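You operate a simulated robot arm through the tools that you are given. There is no shell and no other tool.

You run a simulated robot arm. Do the job below in one go: nothing can be reset, and whatever is moved stays where it is left.

JOB
Plug the sink and put the greasy plate in hot water to soak.
Fine: strainer out on the prep area, plug level in the hole, then 700 to 1100 ml from the hot tap, tap off.
Where things are to end (x, y in the base frame): sink strainer within 60 mm of [290, 490]; yellow plate within 50 mm of [690, 250].

It is judged by the outcome, as a careful person would: the job done as asked, and still so three seconds after it is handed in. It fails if anything else is knocked over, pushed out of place, dropped, spilled or broken.

ROBOT AND FRAMES
A 7-joint arm with a two-finger parallel gripper, fixed in place. Base frame: the origin is on the floor under the middle of its stand, x ahead of it, y to its left, z up; the work surface is at about z = 900. Readings come in mm, degrees, newtons and seconds.
With the tool pointing down near the work surface it reaches from about 380 to 900 mm from the base axis. Its first joint turns from -143.0 to 143.0 degrees. Payload 3 kg.
Tool frame: the origin (TCP) lies between the finger pads and is the grasp point; the fingertips stand 30 mm ahead of it; z points along the fingers, y is the line along which they close. The gripper opens to 94 mm. The fingers are 28 mm wide and 10 mm thick; the gripper's body (50 by 96 mm) begins 55 mm behind the TCP.
Orientation is told as [roll, pitch, yaw] about the base's x, y, z axes, in that order, counted from this pose: with the fingers straight down and closing along the base's y, the tool's x points along the base's -x, its y along +y and its z along -z.

CONTROLS
- The arm moves only by the tool nudge_tool. Its argument "moves" is a list of rows, each a list of 7 numbers: the shift along the tool's x, y, z in mm, then the turn, a rotation vector about the tool's x, y, z in rad, then the finger opening in mm, from 0 to 94. In form: [[x, y, z, wx, wy, wz, jaw], ...]. A call has 1 to 20 rows; each row is the pose to reach, as a shift and turn from the pose commanded when the call began, along the tool's axes at that moment. Each row takes 0.2 s and may step no farther than 50 mm and 8.6 degrees from the row before; otherwise, or with a gripper value out of range, the whole call is refused. Where a pose cannot be reached the arm comes as near as it can. A force on the tool above 70 N (or 10 N above the force at the start of the call, whichever is more), or a blocked arm, ends the call early, and 0.2 s more pass. The fingers move at their own pace (about 72 mm/s each) and stop on an object; they squeeze with about 26 N. The grip force told is the motor's: it shows also when the fingers shut on nothing. Time passes only in rows, and 0.2 s behind the last, so rows that repeat a pose let the fingers close. The reply holds the time, the measured pose of the TCP, the force on the tool along the base axes, the opening and the grip force, in the units named above and with some noise, with the torque about the TCP (base axes, N m) and any sound that the robot's microphone picked up, and new pictures: "pictures" is both (left out), scene, wrist or none.
- Cameras (640 x 400 px; columns grow to the right, rows downward): "scene" is fixed at [61.5, 637.5, 1533.4]; the picture's right is [0.13, -0.99, 0.00], its down [-0.95, -0.13, -0.30] and it looks along [0.30, 0.04, -0.95] (base axes); focal length 214 px, centre (320, 200). "wrist" rides on the gripper at [76, 14, -102] in the tool frame; the picture's right is [-0.18, 0.98, 0.00], its down [-0.75, -0.14, -0.64] and it looks along [-0.63, -0.12, 0.77] (tool axes); focal length 243 px, centre (320, 200).
- point_at(camera, pixels): for up to 12 pixels [column, row] of the newest picture of that camera ("zoom" is the newest enlarged one), the place [x, y, z] in the base frame of the surface seen there, good to about 3 mm, but the place of the scene camera against the robot may be out by one fixed shift of up to 25 mm in any direction. It takes no simulated time.
- inspect(camera, box): a new picture of the part [left, top, right, bottom] of that camera's present view, enlarged. It takes no simulated time.
- finish_job(): hands the job in; it is judged then, once.

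Unless the task says otherwise, let go and move clear before handing in.

The tools are called after ">>>" by a JSON object that holds its "fn" and its "kwargs". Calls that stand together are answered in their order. nudge_tool: Moves the arm, as the interface text tells. Its arguments: {"type":"object","properties":{"moves":{"type":"array","items":{"type":"array","items":{"type":"number"}}},"pictures":{"type":"string","enum":["both","scene","wrist","none"]}},"required":["moves"]} The other tools are called the same way: point_at (camera, pixels) gives the place of the surface under pixels of a picture; inspect (camera, box) takes an enlarged picture of a part of a camera's view; finish_job () hands the job in.

At the start:

```text
t: 0.0
position: [482.8, 435.7, 1177.7]
tool_rot: [0.0, 0.0, 0.0]
wrist_force: [0.4, -0.6, -0.3]
moment: [-0.03, -0.02, 0.03]
opening: 94.2
grip_force: 0.1
```

scene: 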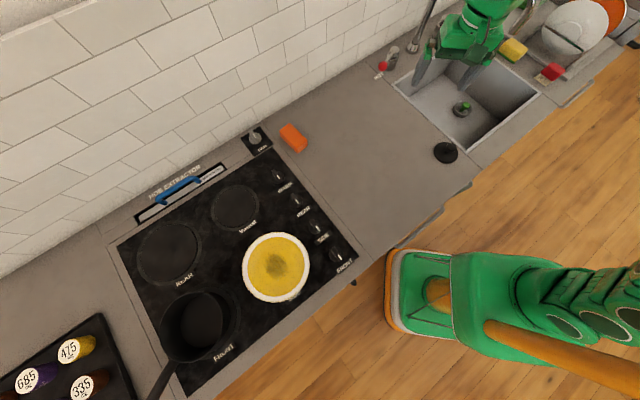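
wrist: 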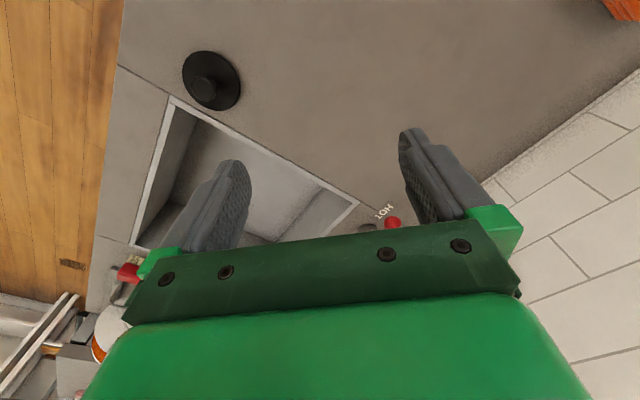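

The scene shows the sink near pixel (470,100), a black plug at (446,152), a strainer with green at (462,109), and a yellow round thing on the hob at (277,267). I'll look closer before moving.

>>> {"fn": "inspect", "kwargs": {"camera": "scene", "box": [360, 0, 640, 175]}}

>>> {"fn": "inspect", "kwargs": {"camera": "scene", "box": [100, 120, 400, 308]}}

>>> {"fn": "inspect", "kwargs": {"camera": "wrist", "box": [60, 20, 460, 270]}}

>>> {"fn": "point_at", "kwargs": {"camera": "scene", "pixels": [[462, 109], [446, 152], [380, 66], [277, 267], [397, 82], [471, 163], [537, 95], [455, 35], [570, 30], [512, 50], [550, 72], [292, 137]]}}

```text
2.29 times, centred on (500, 88) of scene
```

zoom: 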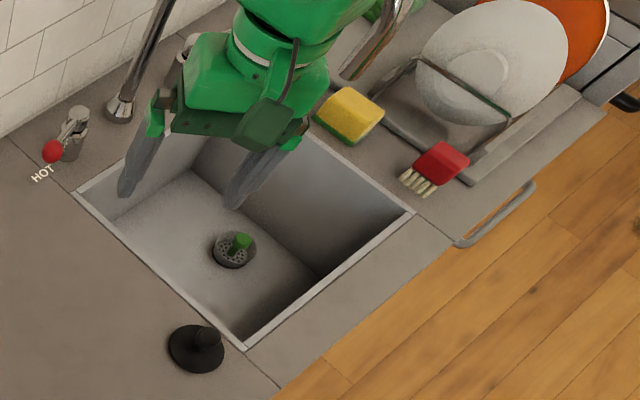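

```text
2.13 times, centred on (250, 214) of scene
```

zoom: 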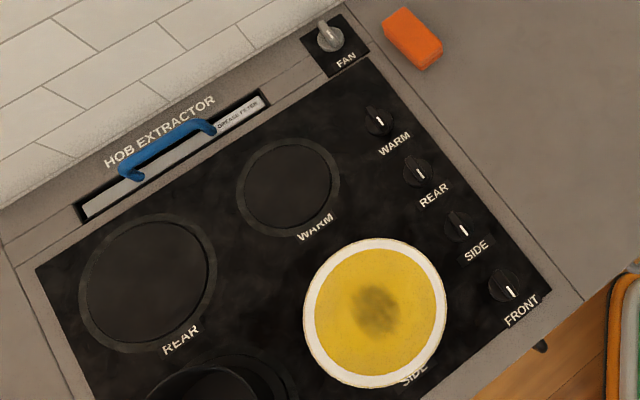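

```text
1.60 times, centred on (260, 145) of wrist
```

zoom: 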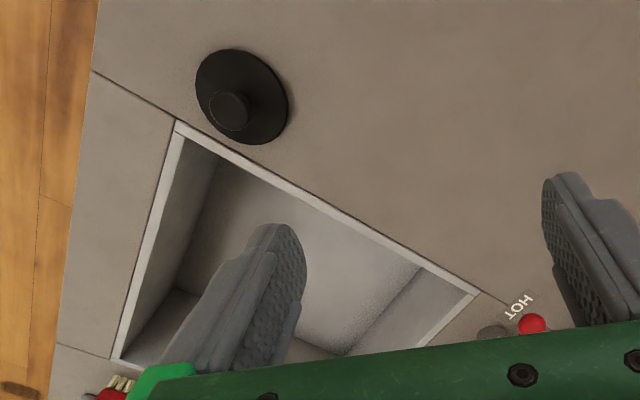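

```text
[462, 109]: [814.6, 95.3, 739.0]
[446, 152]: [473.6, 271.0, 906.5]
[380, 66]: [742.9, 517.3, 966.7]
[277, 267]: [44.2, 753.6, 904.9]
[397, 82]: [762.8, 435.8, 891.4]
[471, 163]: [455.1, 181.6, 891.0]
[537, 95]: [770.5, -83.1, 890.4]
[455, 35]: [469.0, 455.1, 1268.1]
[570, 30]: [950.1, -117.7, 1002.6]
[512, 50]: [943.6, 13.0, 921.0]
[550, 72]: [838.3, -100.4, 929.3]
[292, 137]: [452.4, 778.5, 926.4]
```

The sink lies at the upper right with the drain strainer (green knob) in it, the plug on the counter at (446,152), and the HOT lever at (380,66). I'll compare points between the two cameras to find the scene camera's shift.

>>> {"fn": "point_at", "kwargs": {"camera": "wrist", "pixels": [[203, 90], [225, 95], [195, 65], [171, 98], [357, 203], [133, 247], [392, 222], [368, 229], [127, 271], [210, 55], [240, 85], [185, 75]]}}

>>> {"fn": "inspect", "kwargs": {"camera": "scene", "box": [360, 20, 480, 95]}}

>>> {"fn": "inspect", "kwargs": {"camera": "scene", "box": [420, 80, 520, 175]}}

>>> {"fn": "point_at", "kwargs": {"camera": "scene", "pixels": [[451, 146], [441, 158], [437, 149], [466, 169], [394, 83], [540, 93], [468, 105], [458, 112], [450, 95], [490, 120], [440, 110], [415, 92]]}}

```text
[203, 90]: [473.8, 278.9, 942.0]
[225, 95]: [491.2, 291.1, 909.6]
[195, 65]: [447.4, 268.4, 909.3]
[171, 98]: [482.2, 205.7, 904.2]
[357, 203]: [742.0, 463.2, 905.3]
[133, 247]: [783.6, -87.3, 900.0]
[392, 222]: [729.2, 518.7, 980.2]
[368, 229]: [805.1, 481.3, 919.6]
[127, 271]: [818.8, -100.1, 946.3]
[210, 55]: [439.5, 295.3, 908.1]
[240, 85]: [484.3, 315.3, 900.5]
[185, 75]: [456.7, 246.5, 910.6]
```

```text
5.33 times, centred on (420, 58) of scene
```

zoom: 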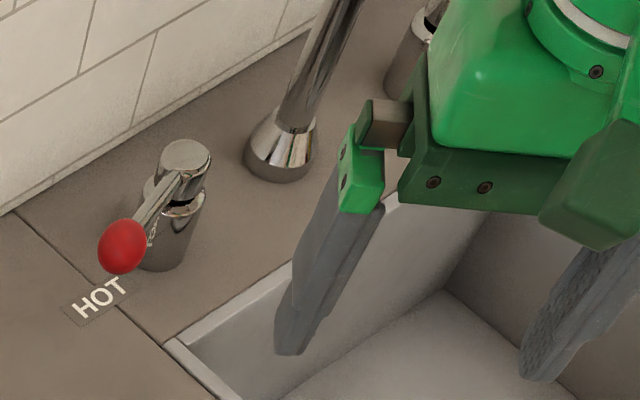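

```text
4.21 times, centred on (470, 128) of scene
```

zoom: 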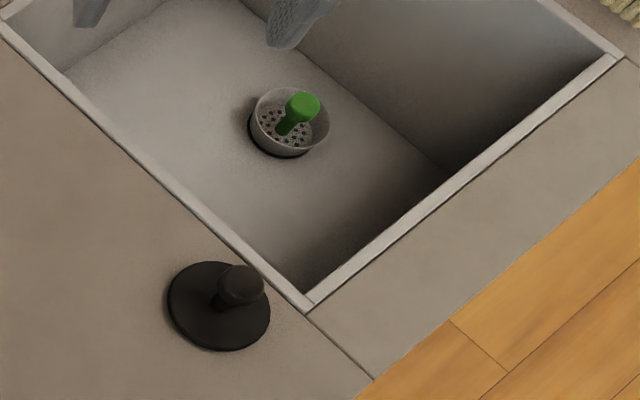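

```text
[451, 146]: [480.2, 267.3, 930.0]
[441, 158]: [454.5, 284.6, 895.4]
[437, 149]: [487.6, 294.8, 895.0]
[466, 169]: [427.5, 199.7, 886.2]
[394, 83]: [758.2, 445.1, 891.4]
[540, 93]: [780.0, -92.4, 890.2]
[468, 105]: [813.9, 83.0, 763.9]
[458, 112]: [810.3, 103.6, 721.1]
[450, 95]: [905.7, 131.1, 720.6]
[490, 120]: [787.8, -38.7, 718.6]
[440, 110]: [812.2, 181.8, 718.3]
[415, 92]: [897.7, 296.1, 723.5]
```

The scene shows a tall chrome spout with its base at about (412,47), passing behind the arm and possibly ending at (512,33). I'll measure points on these so I can avoid them.

>>> {"fn": "point_at", "kwargs": {"camera": "scene", "pixels": [[413, 47], [420, 28], [428, 10], [433, 1], [531, 4], [522, 20], [513, 32], [510, 34], [440, 28], [383, 66], [394, 50], [391, 64]]}}

>>> {"fn": "inspect", "kwargs": {"camera": "scene", "box": [400, 0, 560, 60]}}

>>> {"fn": "inspect", "kwargs": {"camera": "wrist", "box": [340, 180, 420, 240]}}

```text
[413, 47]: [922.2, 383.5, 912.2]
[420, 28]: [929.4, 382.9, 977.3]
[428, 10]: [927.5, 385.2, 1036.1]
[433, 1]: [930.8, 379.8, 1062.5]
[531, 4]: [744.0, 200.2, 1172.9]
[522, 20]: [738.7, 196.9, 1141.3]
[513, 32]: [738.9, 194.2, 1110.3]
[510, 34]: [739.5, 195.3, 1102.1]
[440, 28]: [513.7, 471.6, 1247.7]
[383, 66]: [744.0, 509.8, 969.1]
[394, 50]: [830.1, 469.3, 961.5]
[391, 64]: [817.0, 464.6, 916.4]
```

```text
4.00 times, centred on (480, 30) of scene
```

zoom: 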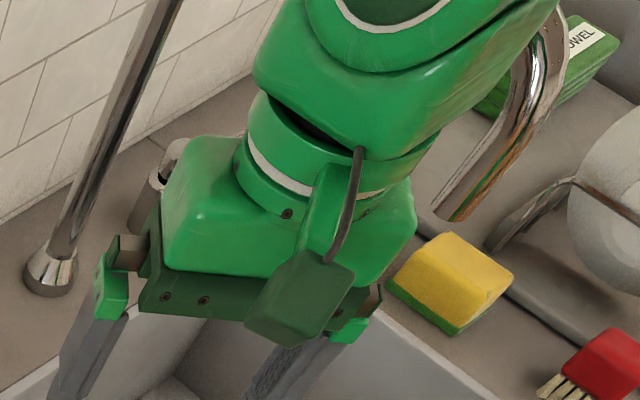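

```text
6.67 times, centred on (380, 210) of wrist
```

zoom: 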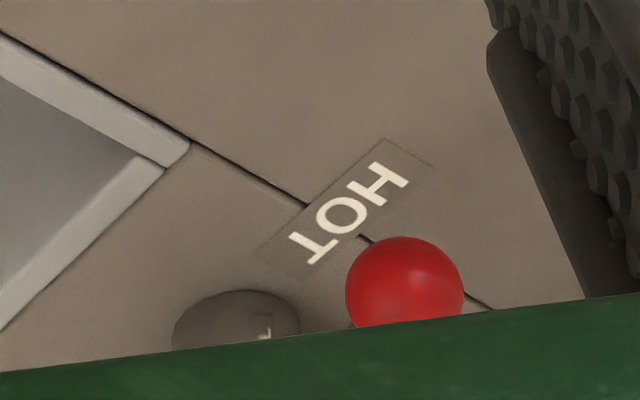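

The spout arches from its base at about [925,383] to an outlet near [739,195,1110], so I must approach the drain from the right and near side. I'll swing the arm right (y ≈ 116) at the current height to see the sink and free up the scene view.

>>> {"fn": "nudge_tool", "kwargs": {"moves": [[-5, -40, 0, 0, 0, 0, 94], [-15, -80, 0, 0, 0, 0, 94], [-25, -120, 0, 0, 0, 0, 94], [-35, -160, 0, 0, 0, 0, 94], [-45, -200, 0, 0, 0, 0, 94], [-55, -240, 0, 0, 0, 0, 94], [-65, -280, 0, 0, 0, 0, 94], [-75, -320, 0, 0, 0, 0, 94]]}}

```text
t: 1.8
position: [554.0, 113.0, 1177.7]
tool_rot: [0.0, 0.0, 0.0]
wrist_force: [0.3, 0.0, -0.3]
moment: [0.04, 0.0, 0.04]
opening: 93.7
grip_force: 0.1
```

scene: 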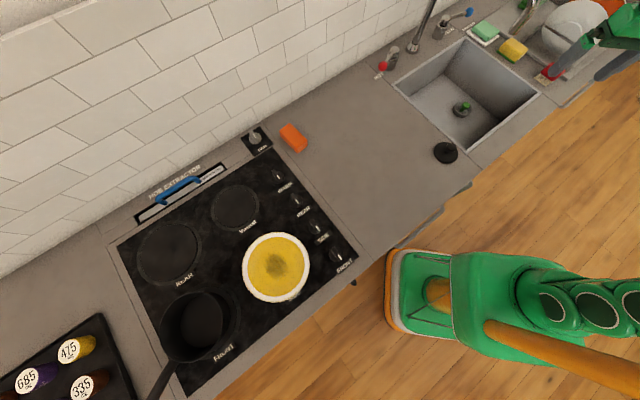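
wrist: 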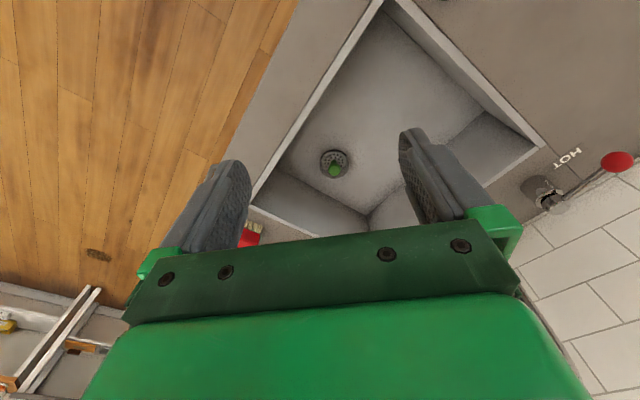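

The wrist view now shows the strainer with its green knob at (334,168), the hot lever with red ball at (616,162), and the sink rim. I'll measure these in both cameras to get the scene shift.

>>> {"fn": "point_at", "kwargs": {"camera": "wrist", "pixels": [[334, 171], [336, 165], [334, 152], [322, 158], [346, 160], [383, 3], [543, 142], [617, 158], [548, 195], [256, 190], [380, 120], [330, 195]]}}

>>> {"fn": "inspect", "kwargs": {"camera": "wrist", "box": [270, 120, 400, 200]}}

>>> {"fn": "inspect", "kwargs": {"camera": "wrist", "box": [500, 120, 640, 230]}}

>>> {"fn": "inspect", "kwargs": {"camera": "scene", "box": [370, 0, 560, 120]}}

```text
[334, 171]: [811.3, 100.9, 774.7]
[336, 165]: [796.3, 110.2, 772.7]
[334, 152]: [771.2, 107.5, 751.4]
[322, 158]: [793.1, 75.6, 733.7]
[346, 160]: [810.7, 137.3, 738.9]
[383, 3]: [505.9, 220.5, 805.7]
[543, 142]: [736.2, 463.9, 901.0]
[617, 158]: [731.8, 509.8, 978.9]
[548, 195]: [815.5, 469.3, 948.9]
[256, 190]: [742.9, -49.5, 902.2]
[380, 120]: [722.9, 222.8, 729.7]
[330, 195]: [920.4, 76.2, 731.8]
```

```text
4.92 times, centred on (335, 160) of wrist
```

zoom: 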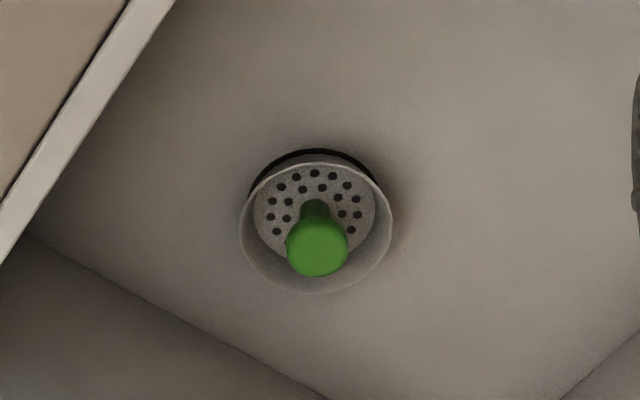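

```text
3.64 times, centred on (570, 175) of wrist
```

zoom: 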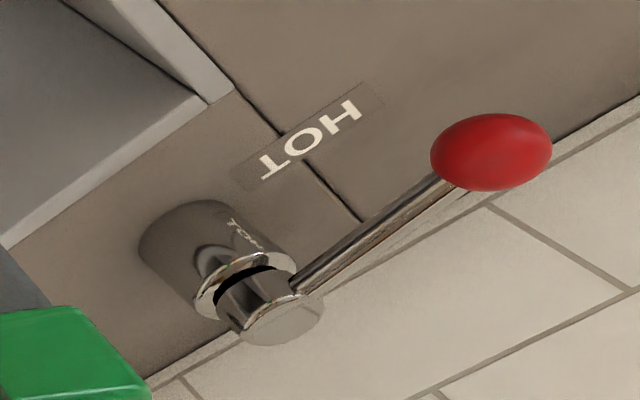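

```text
3.33 times, centred on (465, 60) of scene
```

zoom: 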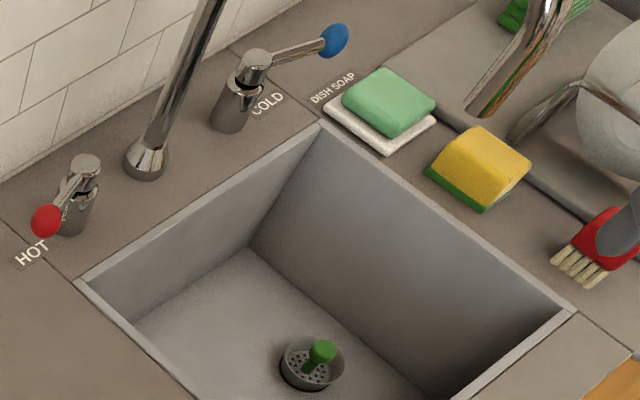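

Counter height reads 901 in the wrist camera versus 891 in the scene camera, so the scene shift is about +10 in z, and the knob is near [806,104,775]. I'll go forward over the drain at the current height (spout stays about 100 mm to the left), then descend to z≈950 for a close look.

>>> {"fn": "nudge_tool", "kwargs": {"moves": [[-40, -2, 0, 0, 0, 0, 94], [-80, -4, 0, 0, 0, 0, 94], [-120, -6, 0, 0, 0, 0, 94], [-160, -8, 0, 0, 0, 0, 94], [-180, -9, 0, 0, 0, 0, 94]]}}

```text
t: 3.0
position: [738.5, 106.6, 1176.4]
tool_rot: [0.0, 0.1, 0.0]
wrist_force: [-0.2, 1.1, 0.0]
moment: [0.0, 0.03, 0.0]
opening: 94.0
grip_force: 0.0
```

scene: 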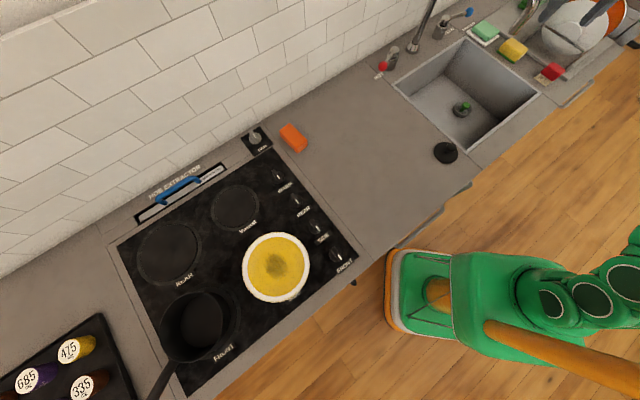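
wrist: 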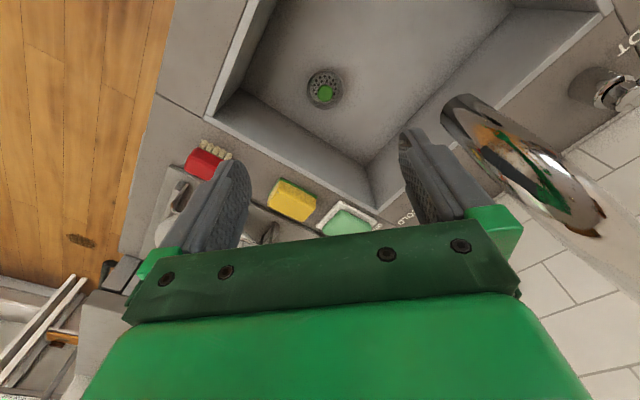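

The spout end now shows in the wrist view at (460,108)–(600,220), to the left of the arm. I'll measure it and the knob at (325,93) before continuing.

>>> {"fn": "point_at", "kwargs": {"camera": "wrist", "pixels": [[455, 115], [465, 100], [490, 160], [530, 190], [580, 210], [600, 230], [325, 93], [324, 97], [312, 90], [338, 88], [323, 107], [322, 73]]}}

>>> {"fn": "inspect", "kwargs": {"camera": "wrist", "box": [270, 50, 380, 130]}}

```text
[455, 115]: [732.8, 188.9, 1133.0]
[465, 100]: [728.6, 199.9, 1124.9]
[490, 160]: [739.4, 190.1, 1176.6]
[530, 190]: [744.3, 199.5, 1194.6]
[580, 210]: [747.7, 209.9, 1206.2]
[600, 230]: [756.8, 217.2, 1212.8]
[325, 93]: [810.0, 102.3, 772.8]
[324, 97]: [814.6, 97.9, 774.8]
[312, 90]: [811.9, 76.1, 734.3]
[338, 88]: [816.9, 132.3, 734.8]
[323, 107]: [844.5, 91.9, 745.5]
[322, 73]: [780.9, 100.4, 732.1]
```

```text
5.00 times, centred on (325, 90) of wrist
```

zoom: 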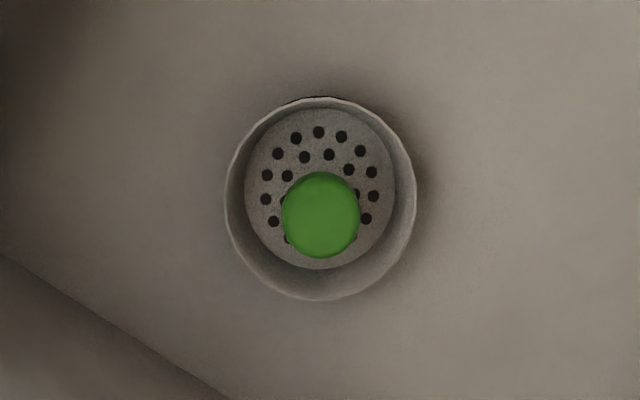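

The knob is at about [810,102,773], and the spout's near side is at y≈188. I'll shift to y≈80 while moving forward to x≈810, then lower to z≈950.

>>> {"fn": "nudge_tool", "kwargs": {"moves": [[-20, -20, 0, 0, 0, 0, 94], [-45, -27, 0, 0, 0, 0, 94], [-72, -27, 0, 0, 0, 0, 94], [-72, -27, 45, 0, 0, 0, 94], [-72, -27, 90, 0, 0, 0, 94], [-72, -27, 135, 0, 0, 0, 94], [-72, -24, 180, 0, 0, 0, 80], [-72, -18, 225, 0, 0, 0, 60], [-72, -12, 250, 0, 0, 0, 60]]}}

```text
t: 5.0
position: [811.5, 95.4, 925.8]
tool_rot: [0.1, 0.0, 0.0]
wrist_force: [0.0, -0.4, -0.1]
moment: [0.01, -0.01, 0.01]
opening: 60.0
grip_force: 0.0
out of reach, approached as far as the arm can: row 3
```

scene: 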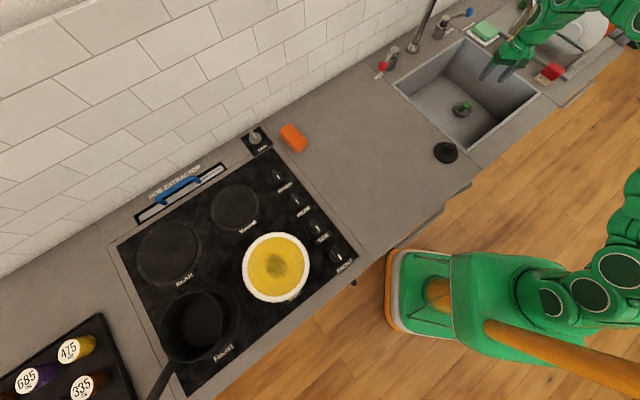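
wrist: 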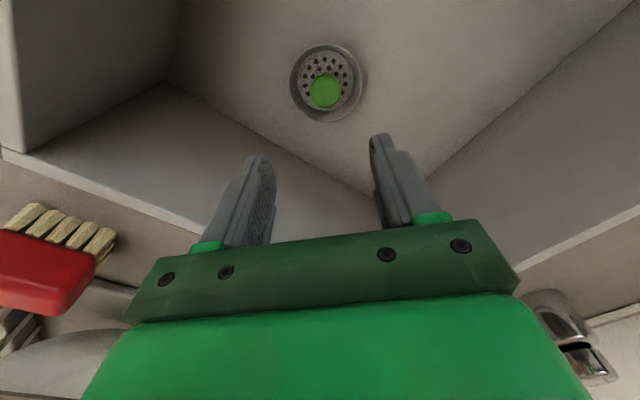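

>>> {"fn": "point_at", "kwargs": {"camera": "wrist", "pixels": [[325, 90], [325, 75], [325, 105], [309, 90], [341, 90], [293, 80], [362, 78], [326, 120], [326, 48], [326, 60], [310, 65], [345, 110]]}}

>>> {"fn": "inspect", "kwargs": {"camera": "wrist", "box": [270, 30, 390, 130]}}

```text
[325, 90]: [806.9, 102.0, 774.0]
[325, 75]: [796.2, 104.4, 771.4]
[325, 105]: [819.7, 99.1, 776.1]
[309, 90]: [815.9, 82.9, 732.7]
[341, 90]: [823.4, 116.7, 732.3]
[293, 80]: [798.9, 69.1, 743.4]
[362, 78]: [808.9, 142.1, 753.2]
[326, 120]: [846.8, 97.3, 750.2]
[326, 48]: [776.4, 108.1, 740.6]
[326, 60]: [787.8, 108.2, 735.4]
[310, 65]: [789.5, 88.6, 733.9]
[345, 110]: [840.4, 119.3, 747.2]
```

```text
4.00 times, centred on (330, 80) of wrist
```

zoom: 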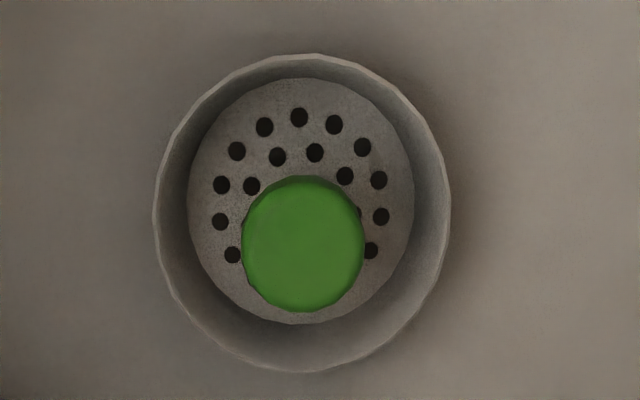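

The knob centre is at about [807.5,102,775] with the basket rim at z≈750 (radius ~36). I'll descend to z≈781 with a 50 mm opening so that the tips stay just above the rim.

>>> {"fn": "nudge_tool", "kwargs": {"moves": [[2, 7, 40, 0, 0, 0, 54], [2, 7, 80, 0, 0, 0, 54], [2, 7, 110, 0, 0, 0, 54], [2, 7, 132, 0, 0, 0, 54], [2, 7, 145, 0, 0, 0, 54]]}}

```text
t: 6.2
position: [806.3, 103.8, 783.4]
tool_rot: [0.0, 0.1, 0.0]
wrist_force: [-0.9, -0.6, 0.1]
moment: [0.01, 0.0, 0.02]
opening: 54.0
grip_force: 0.0
```

scene: 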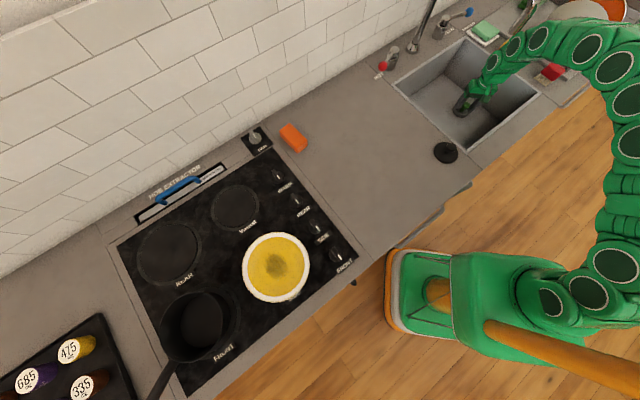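
wrist: 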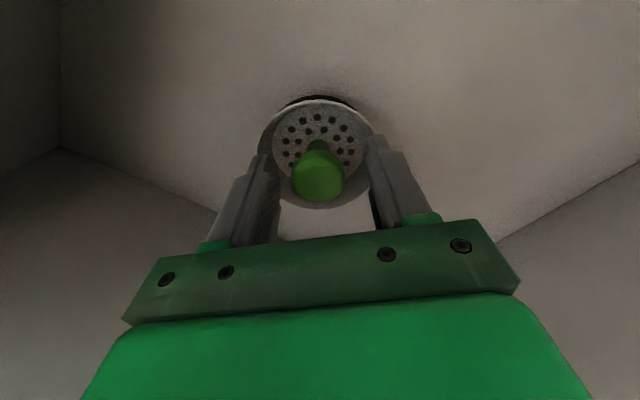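

The knob sits between the fingers at (318,175). I'll close on it and check the grip.

>>> {"fn": "nudge_tool", "kwargs": {"moves": [[0, 0, 0, 0, 0, 0, 20], [0, 0, 0, 0, 0, 0, 10], [0, 0, 0, 0, 0, 0, 10], [0, 0, 0, 0, 0, 0, 10]], "pictures": "wrist"}}

```text
t: 7.2
position: [806.6, 103.9, 783.8]
tool_rot: [0.0, 0.0, -0.1]
wrist_force: [-0.4, 0.7, -0.2]
moment: [0.0, 0.0, 0.02]
opening: 30.2
grip_force: 26.3
```

wrist: 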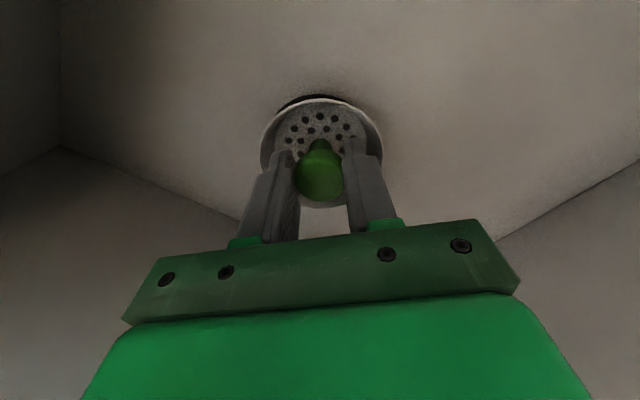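

It is gripped at 30 mm with 26 N. I'll lift slowly straight up.

>>> {"fn": "nudge_tool", "kwargs": {"moves": [[0, 0, -10, 0, 0, 0, 10], [0, 0, -25, 0, 0, 0, 10], [0, 0, -45, 0, 0, 0, 10], [0, 0, -70, 0, 0, 0, 10]]}}

```text
t: 8.2
position: [806.9, 101.0, 853.2]
tool_rot: [0.0, 0.0, -0.1]
wrist_force: [0.9, -0.6, -1.3]
moment: [0.0, -0.01, 0.0]
opening: 30.4
grip_force: 26.0
```

scene: 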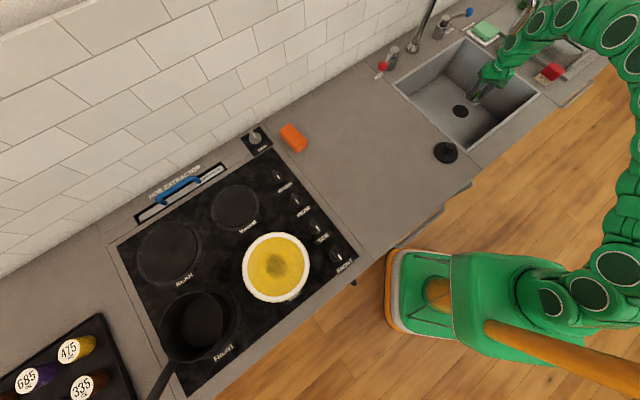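
wrist: 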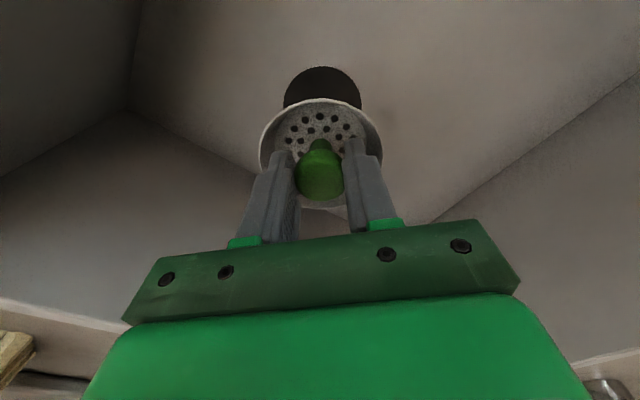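

The strainer is lifted and the drain hole shows at scene (460,112) and wrist (322,88). I'll measure the hole now.

>>> {"fn": "point_at", "kwargs": {"camera": "wrist", "pixels": [[322, 80], [322, 66], [282, 95], [364, 95], [322, 95], [280, 100], [322, 60]]}}

>>> {"fn": "inspect", "kwargs": {"camera": "scene", "box": [430, 85, 500, 135]}}

>>> {"fn": "inspect", "kwargs": {"camera": "wrist", "box": [260, 40, 390, 120]}}

```text
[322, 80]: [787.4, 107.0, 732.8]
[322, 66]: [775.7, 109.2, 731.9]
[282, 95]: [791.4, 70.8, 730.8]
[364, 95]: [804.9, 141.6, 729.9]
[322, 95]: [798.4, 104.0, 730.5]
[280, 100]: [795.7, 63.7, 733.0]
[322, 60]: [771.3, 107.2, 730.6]
```

```text
8.00 times, centred on (465, 110) of scene
```

zoom: 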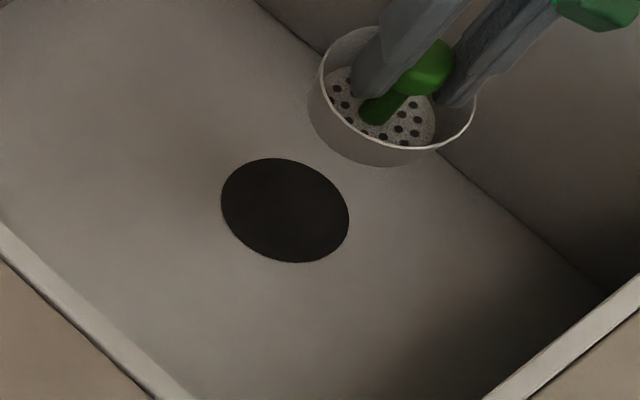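

```text
4.92 times, centred on (325, 80) of wrist
```

zoom: 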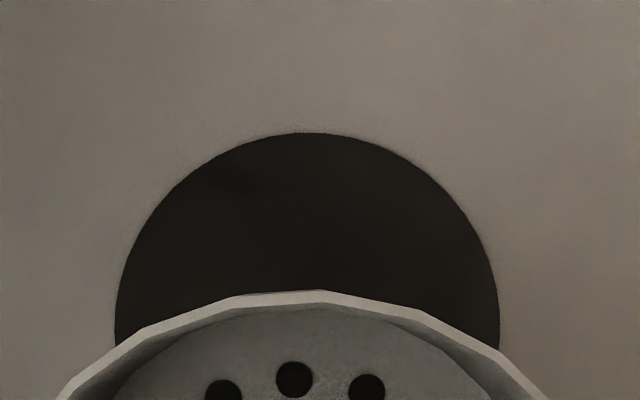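

I'll get precise hole edge points from both cameras.

>>> {"fn": "point_at", "kwargs": {"camera": "wrist", "pixels": [[323, 66], [283, 106], [362, 105], [298, 75], [348, 75]]}}

>>> {"fn": "point_at", "kwargs": {"camera": "scene", "pixels": [[460.6, 111.3], [452.6, 110.6], [468.6, 111.9], [460.4, 104.8], [461.3, 117.9]]}}

```text
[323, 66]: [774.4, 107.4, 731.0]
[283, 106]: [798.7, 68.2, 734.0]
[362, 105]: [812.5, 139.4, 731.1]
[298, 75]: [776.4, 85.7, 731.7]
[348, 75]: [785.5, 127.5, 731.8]
```

```text
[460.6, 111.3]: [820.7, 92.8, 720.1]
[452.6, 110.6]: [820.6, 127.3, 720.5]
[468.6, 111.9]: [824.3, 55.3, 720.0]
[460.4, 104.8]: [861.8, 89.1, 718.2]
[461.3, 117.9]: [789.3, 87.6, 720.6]
```

Hole centre is at about [811,102.5,731] with radius ~37 (scene shift ≈ [-12,+12,+11]). I'll lift the strainer and draw it back away from the spout to about [600,90,1063].

>>> {"fn": "nudge_tool", "kwargs": {"moves": [[0, -5, -45, 0, 0, 0, 10], [0, -12, -90, 0, 0, 0, 10], [5, -20, -135, 0, 0, 0, 10], [40, -22, -170, 0, 0, 0, 10], [80, -22, -195, 0, 0, 0, 10], [125, -22, -210, 0, 0, 0, 10], [170, -22, -210, 0, 0, 0, 10], [210, -10, -210, 0, 0, 0, 10]]}}

```text
t: 10.0
position: [595.5, 92.5, 1062.5]
tool_rot: [0.0, 0.0, 0.0]
wrist_force: [0.1, 0.4, 0.1]
moment: [-0.03, 0.0, 0.02]
opening: 30.4
grip_force: 26.0
```

scene: 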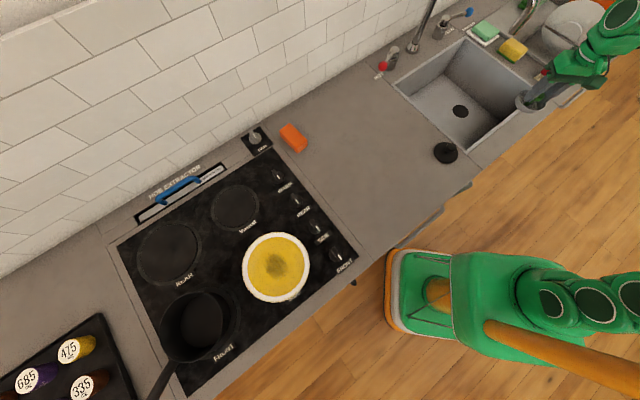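
wrist: 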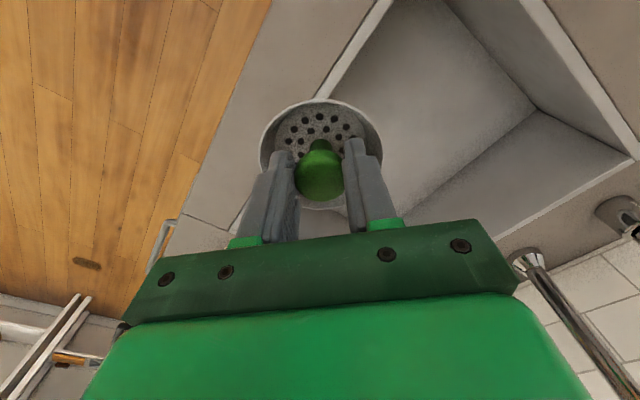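

The strainer is held steady clear of the sink. I'll carry it across at z≈1063 to above [290,490], which is the clear prep counter near scene pixel (380,195).

>>> {"fn": "nudge_tool", "kwargs": {"moves": [[28, 36.2, 0, 0, 0, 0, 10], [56, 72.4, 0, 0, 0, 0, 10], [84, 108.6, 0, 0, 0, 0, 10], [112, 144.8, 0, 0, 0, 0, 10], [140, 181, 0, 0, 0, 0, 10], [168, 217.2, 0, 0, 0, 0, 10], [196, 253.4, 0, 0, 0, 0, 10], [224, 289.6, 0, 0, 0, 0, 10], [252, 325.8, 0, 0, 0, 0, 10], [280, 362, 0, 0, 0, 0, 10], [308, 398, 0, 0, 0, 0, 10]]}}

```text
t: 12.4
position: [289.7, 487.0, 1065.5]
tool_rot: [0.0, 0.0, 0.0]
wrist_force: [0.6, 0.4, -0.4]
moment: [-0.03, -0.01, 0.0]
opening: 29.9
grip_force: 25.4
```

scene: 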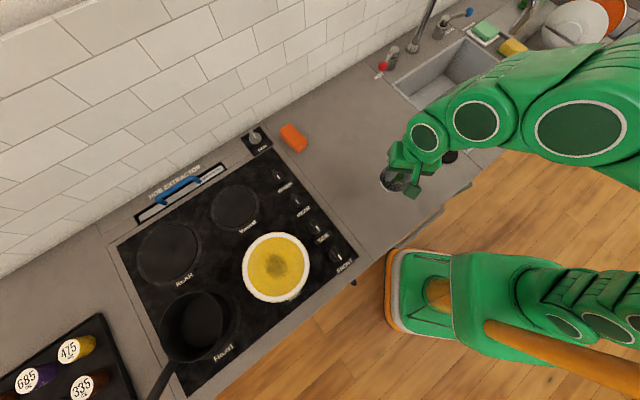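
wrist: 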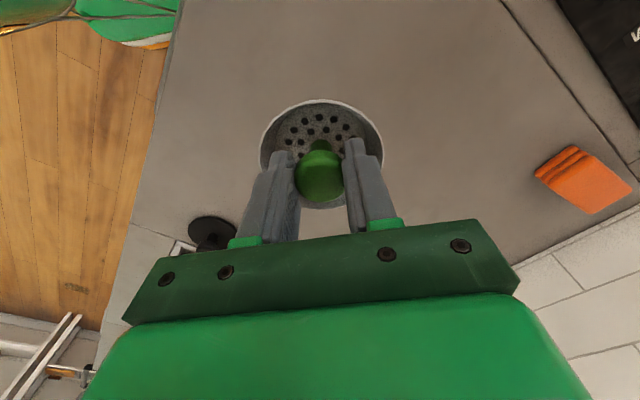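

Over the target at [290,487]. I'll lower to z≈962 (contact expected near 954) and check.

>>> {"fn": "nudge_tool", "kwargs": {"moves": [[0, 2, 40, 0, 0, 0, 10], [0, 2, 75, 0, 0, 0, 10], [0, 2, 95, 0, 0, 0, 10], [0, 2, 103, 0, 0, 0, 10]]}}

>>> {"fn": "inspect", "kwargs": {"camera": "wrist", "box": [220, 60, 420, 230]}}

```text
t: 13.4
position: [289.3, 489.9, 962.4]
tool_rot: [0.0, -0.1, 0.0]
wrist_force: [0.1, 0.0, 0.2]
moment: [-0.01, 0.02, 0.03]
opening: 30.0
grip_force: 25.8
```

scene: 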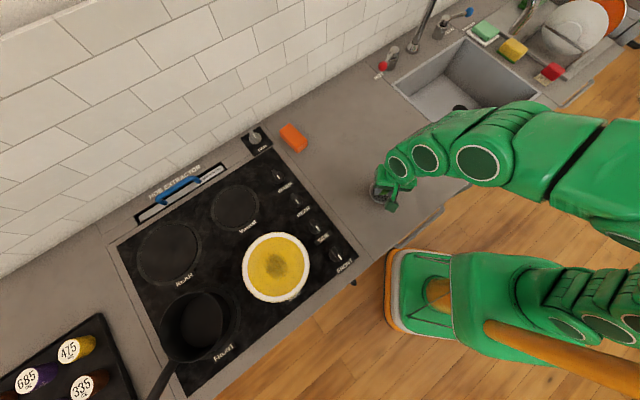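
wrist: 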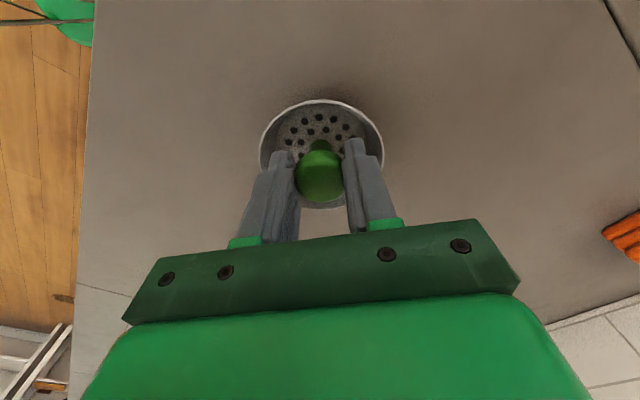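

```text
2.35 times, centred on (320, 145) of wrist
```

zoom: 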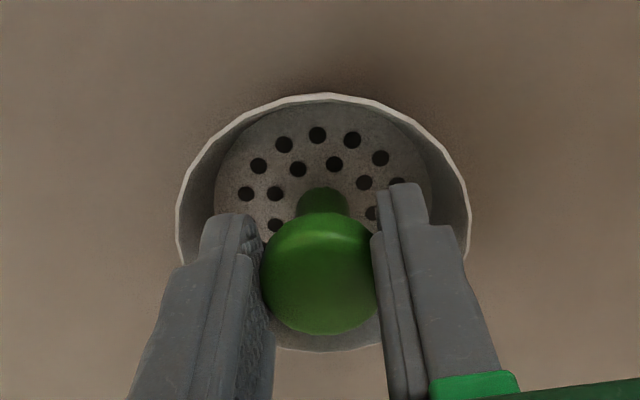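

Still no contact force at z=962. I'll lower in small steps to find the counter.

>>> {"fn": "nudge_tool", "kwargs": {"moves": [[0, 0, 3, 0, 0, 0, 10], [0, 0, 6, 0, 0, 0, 10], [0, 0, 6, 0, 0, 0, 10]], "pictures": "none"}}

```text
t: 14.2
position: [288.0, 491.1, 954.7]
tool_rot: [0.0, 0.1, 0.0]
wrist_force: [-0.2, -0.1, 0.7]
moment: [-0.04, 0.02, 0.0]
opening: 29.9
grip_force: 26.2
```

>>> {"fn": "nudge_tool", "kwargs": {"moves": [[0, 0, 1.5, 0, 0, 0, 10], [0, 0, 3, 0, 0, 0, 10], [0, 0, 3, 0, 0, 0, 10]], "pictures": "wrist"}}

```text
t: 15.0
position: [288.1, 491.4, 952.1]
tool_rot: [-0.1, -0.1, 0.0]
wrist_force: [-0.6, 0.2, 17.2]
moment: [-0.06, -0.06, -0.11]
opening: 30.0
grip_force: 25.6
```

wrist: 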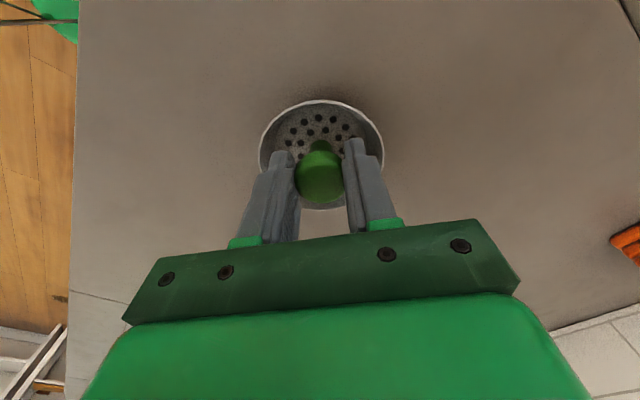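

Contact with the counter at 17 N. I'll relax 2 mm, open moderately, and rise straight up.

>>> {"fn": "nudge_tool", "kwargs": {"moves": [[0, 0, -1.5, 0, 0, 0, 30], [0, 0, -1.5, 0, 0, 0, 50], [0, 0, -1.5, 0, 0, 0, 54], [0, 0, -10, 0, 0, 0, 54], [0, 0, -40, 0, 0, 0, 54], [0, 0, -80, 0, 0, 0, 54], [0, 0, -110, 0, 0, 0, 60]]}}

```text
t: 16.6
position: [288.0, 491.1, 1060.7]
tool_rot: [-0.1, 0.0, 0.0]
wrist_force: [0.0, -0.5, 0.2]
moment: [0.04, -0.01, 0.0]
opening: 60.0
grip_force: 0.1
```

scene: 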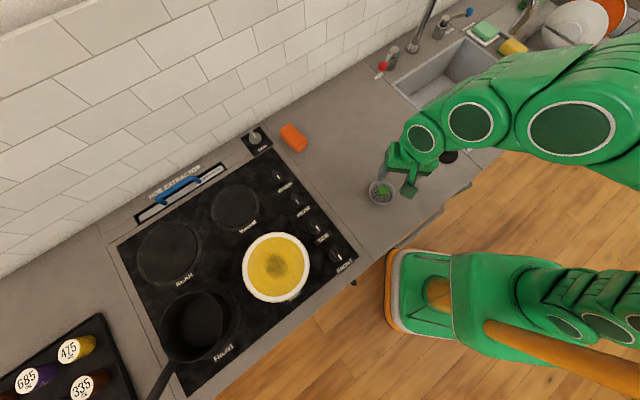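
wrist: 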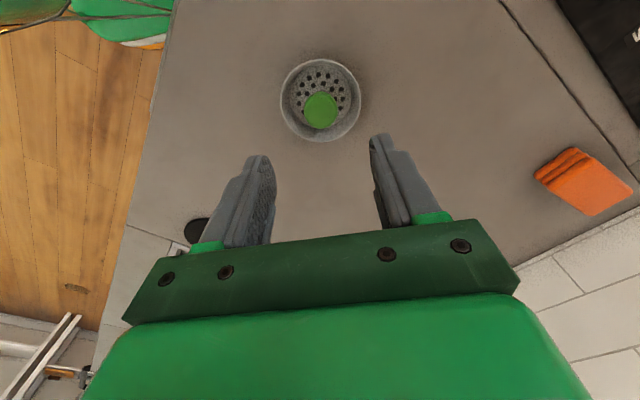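

The strainer stands upright at scene (381,191), about [290,490]. Next I'll move over the plug near [472,280] for a close look.

>>> {"fn": "nudge_tool", "kwargs": {"moves": [[-26, -30.3, 0, 0, 0, 0, 70], [-52, -60.6, 0, 0, 0, 0, 70], [-78, -90.9, 0, 0, 0, 0, 70], [-104, -121.2, 0, 0, 0, 0, 70], [-130, -151.5, 0, 0, 0, 0, 70], [-156, -181.8, 0, 0, 0, 0, 70], [-182, -212, 0, 0, 0, 0, 70]]}}

```text
t: 18.2
position: [471.7, 278.8, 1061.4]
tool_rot: [0.0, -0.2, 0.0]
wrist_force: [0.1, -0.9, -0.5]
moment: [-0.01, 0.01, 0.0]
opening: 69.9
grip_force: 0.1
```

scene: 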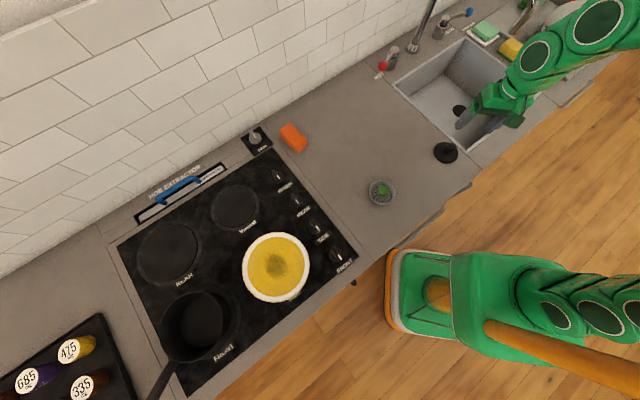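
wrist: 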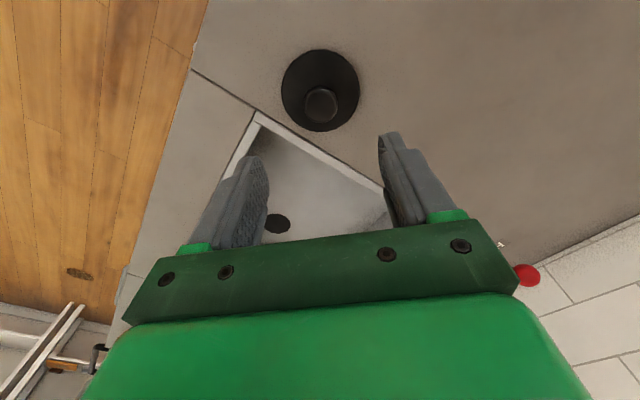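

>>> {"fn": "inspect", "kwargs": {"camera": "wrist", "box": [260, 30, 380, 150]}}

>>> {"fn": "point_at", "kwargs": {"camera": "wrist", "pixels": [[321, 105], [321, 92], [321, 118], [308, 105], [334, 105], [320, 52], [283, 90], [358, 90], [320, 129], [320, 75], [295, 90], [277, 223]]}}

>>> {"fn": "inspect", "kwargs": {"camera": "scene", "box": [420, 130, 480, 170]}}

```text
3.33 times, centred on (320, 90) of wrist
```

zoom: 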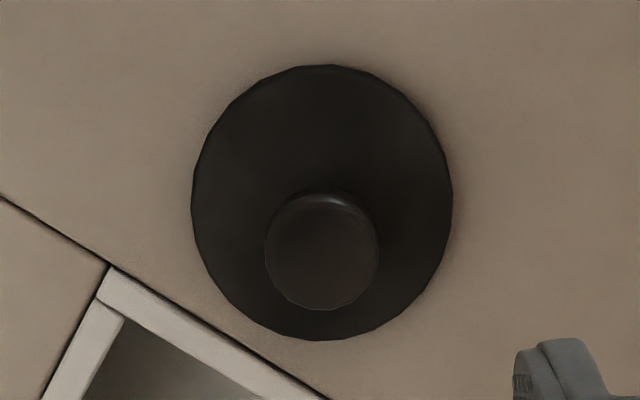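

```text
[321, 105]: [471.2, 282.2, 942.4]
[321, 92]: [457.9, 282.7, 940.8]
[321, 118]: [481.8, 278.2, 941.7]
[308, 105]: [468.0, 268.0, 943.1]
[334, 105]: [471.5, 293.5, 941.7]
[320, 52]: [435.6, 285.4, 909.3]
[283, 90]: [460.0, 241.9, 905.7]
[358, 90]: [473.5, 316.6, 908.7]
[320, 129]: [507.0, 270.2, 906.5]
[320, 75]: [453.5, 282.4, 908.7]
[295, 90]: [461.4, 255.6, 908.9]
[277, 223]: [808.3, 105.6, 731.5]
```

```text
10.00 times, centred on (450, 150) of scene
```

zoom: 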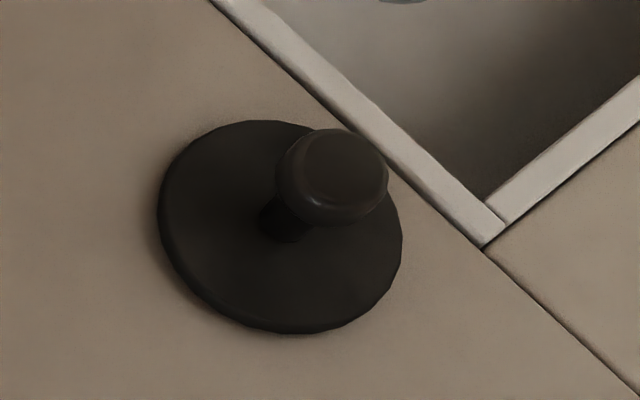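

The plug's knob top is centred at about [470,280.5,942] with the disc top at 909. I'll descend to z≈945 with a 56 mm opening and grip it.

>>> {"fn": "nudge_tool", "kwargs": {"moves": [[1.5, 0.8, 40, 0, 0, 0, 56], [1.5, 0.8, 80, 0, 0, 0, 56], [1.5, 0.8, 105, 0, 0, 0, 56], [1.5, 0.8, 115.5, 0, 0, 0, 56], [1.5, 0.8, 115.5, 0, 0, 0, 56]], "pictures": "wrist"}}

```text
t: 19.4
position: [469.3, 280.3, 942.6]
tool_rot: [0.1, -0.1, 0.0]
wrist_force: [-0.1, 0.7, -0.3]
moment: [0.01, -0.02, -0.01]
opening: 55.9
grip_force: 0.1
```

wrist: 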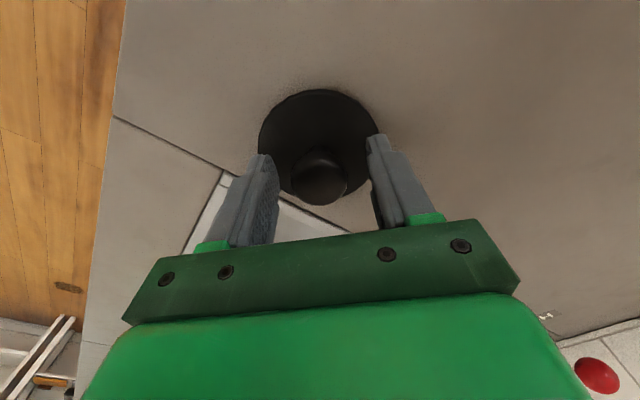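

The knob sits centred between the fingers at (320,178). I'll close and then lift 60 mm gently.

>>> {"fn": "nudge_tool", "kwargs": {"moves": [[0, 0, 0, 0, 0, 0, 20], [0, 0, 0, 0, 0, 0, 10], [0, 0, 0, 0, 0, 0, 10], [0, 0, 0, 0, 0, 0, 10], [0, 0, -8, 0, 0, 0, 10], [0, 0, -25, 0, 0, 0, 10], [0, 0, -55, 0, 0, 0, 10], [0, 0, -90, 0, 0, 0, 10]]}}

```text
t: 21.2
position: [466.9, 280.8, 1037.6]
tool_rot: [-0.1, 0.0, 0.0]
wrist_force: [0.0, 0.2, -0.3]
moment: [0.0, -0.02, 0.01]
opening: 30.3
grip_force: 25.6
```

scene: 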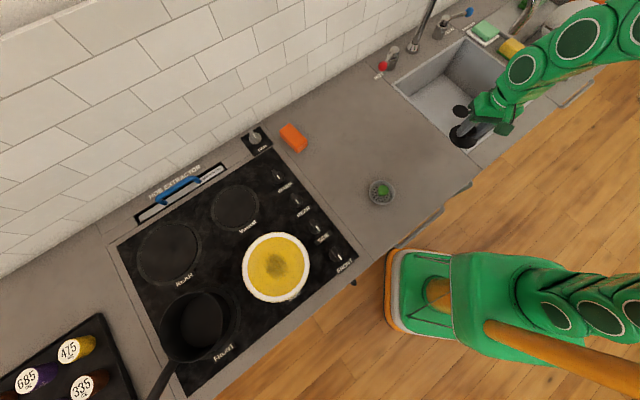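
wrist: 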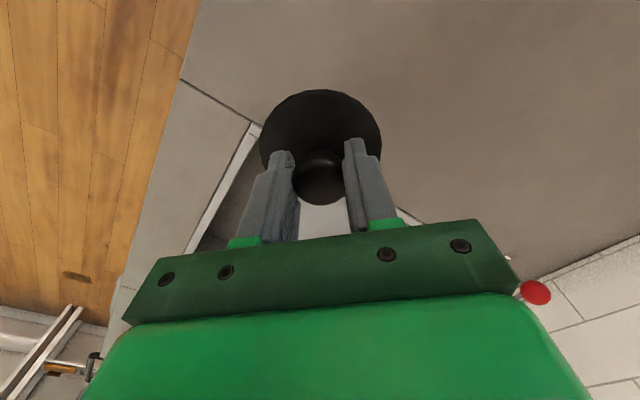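

The plug is held level. I'll carry it at z≈1035 via [600,88] to above the hole from the right side of the spout.

>>> {"fn": "nudge_tool", "kwargs": {"moves": [[-26, -39, 0, 0, 0, 0, 10], [-52, -78, 0, 0, 0, 0, 10], [-78, -117, 0, 0, 0, 0, 10], [-104, -156, 0, 0, 0, 0, 10], [-130, -194, 0, 0, 0, 0, 10], [-172, -198, 0, 0, 0, 0, 10], [-214, -198, 0, 0, 0, 0, 10], [-256, -198, 0, 0, 0, 0, 10], [-298, -198, 0, 0, 0, 0, 10], [-340, -198, 0, 0, 0, 0, 10], [-340, -190, 45, 0, 0, 0, 10], [-340, -182, 90, 0, 0, 0, 10], [-340, -178, 135, 0, 0, 0, 10]]}}

```text
t: 24.0
position: [809.2, 103.1, 899.4]
tool_rot: [0.0, 0.1, 0.1]
wrist_force: [0.2, 0.6, -0.3]
moment: [0.02, -0.02, 0.02]
opening: 30.5
grip_force: 26.3
```

scene: 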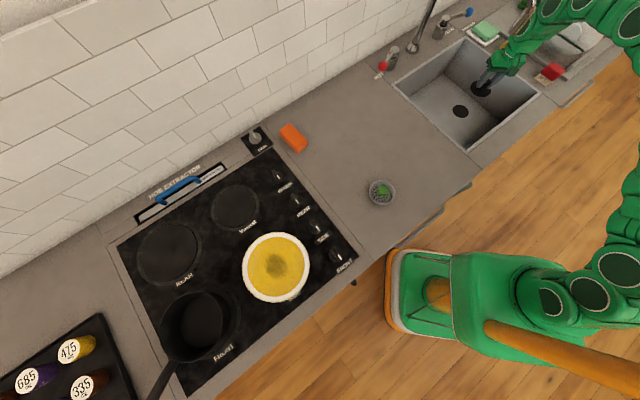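
wrist: 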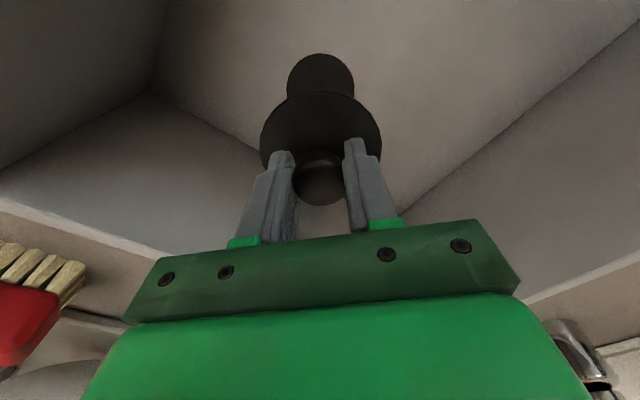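

The hole shows behind the plug at (320,75). I'll measure hole edges and plug disc edges here to align them.

>>> {"fn": "inspect", "kwargs": {"camera": "wrist", "box": [240, 40, 400, 140]}}

>>> {"fn": "inspect", "kwargs": {"camera": "scene", "box": [440, 65, 520, 125]}}

```text
4.00 times, centred on (320, 90) of wrist
```

zoom: 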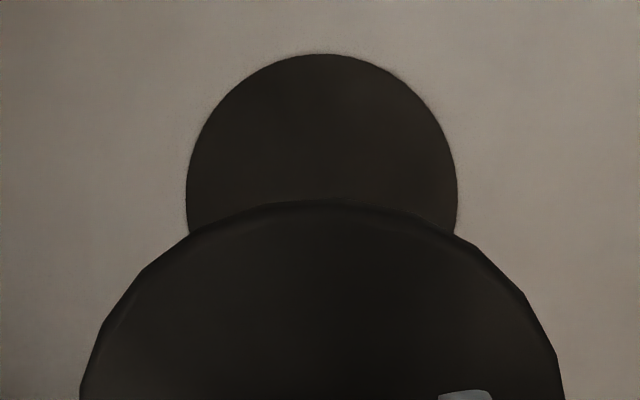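

```text
6.67 times, centred on (480, 95) of scene
```

zoom: 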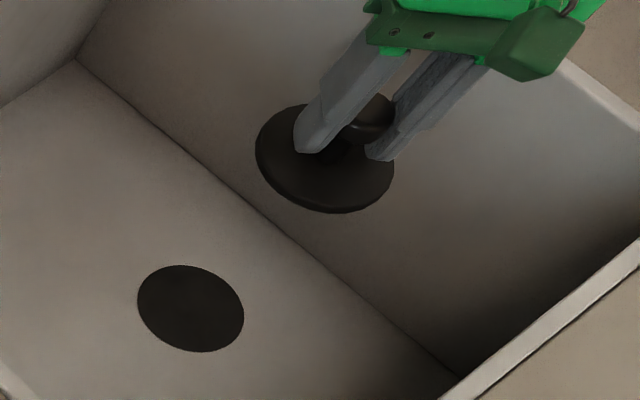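

>>> {"fn": "point_at", "kwargs": {"camera": "wrist", "pixels": [[321, 53], [286, 87], [355, 86], [296, 65], [346, 65], [309, 56], [334, 56], [288, 95], [353, 96]]}}

>>> {"fn": "point_at", "kwargs": {"camera": "wrist", "pixels": [[322.5, 91.5], [263, 136], [379, 136], [280, 108], [363, 108], [270, 120], [373, 120], [300, 96], [344, 96]]}}

>>> {"fn": "point_at", "kwargs": {"camera": "zoom", "pixels": [[137, 302], [244, 315], [183, 265], [198, 352], [190, 308], [258, 150], [335, 209], [390, 178], [280, 112], [290, 195]]}}

```text
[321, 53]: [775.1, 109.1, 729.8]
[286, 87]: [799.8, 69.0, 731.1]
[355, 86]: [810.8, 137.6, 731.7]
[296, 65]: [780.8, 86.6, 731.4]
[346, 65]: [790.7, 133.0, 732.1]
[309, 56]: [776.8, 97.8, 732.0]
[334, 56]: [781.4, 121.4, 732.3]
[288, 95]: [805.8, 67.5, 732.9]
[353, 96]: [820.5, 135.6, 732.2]
```

```text
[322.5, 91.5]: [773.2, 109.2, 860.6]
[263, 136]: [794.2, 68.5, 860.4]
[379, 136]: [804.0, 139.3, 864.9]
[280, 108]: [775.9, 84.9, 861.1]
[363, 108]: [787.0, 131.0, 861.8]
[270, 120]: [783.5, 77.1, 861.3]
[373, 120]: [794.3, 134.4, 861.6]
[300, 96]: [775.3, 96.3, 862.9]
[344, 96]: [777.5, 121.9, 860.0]
```

```text
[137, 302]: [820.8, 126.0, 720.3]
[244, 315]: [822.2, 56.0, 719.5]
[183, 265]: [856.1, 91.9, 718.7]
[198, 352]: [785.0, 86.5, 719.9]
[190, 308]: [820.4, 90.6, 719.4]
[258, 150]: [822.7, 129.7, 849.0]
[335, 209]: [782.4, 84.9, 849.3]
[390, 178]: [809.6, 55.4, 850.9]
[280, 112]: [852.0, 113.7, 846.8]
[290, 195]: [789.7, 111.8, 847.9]
```

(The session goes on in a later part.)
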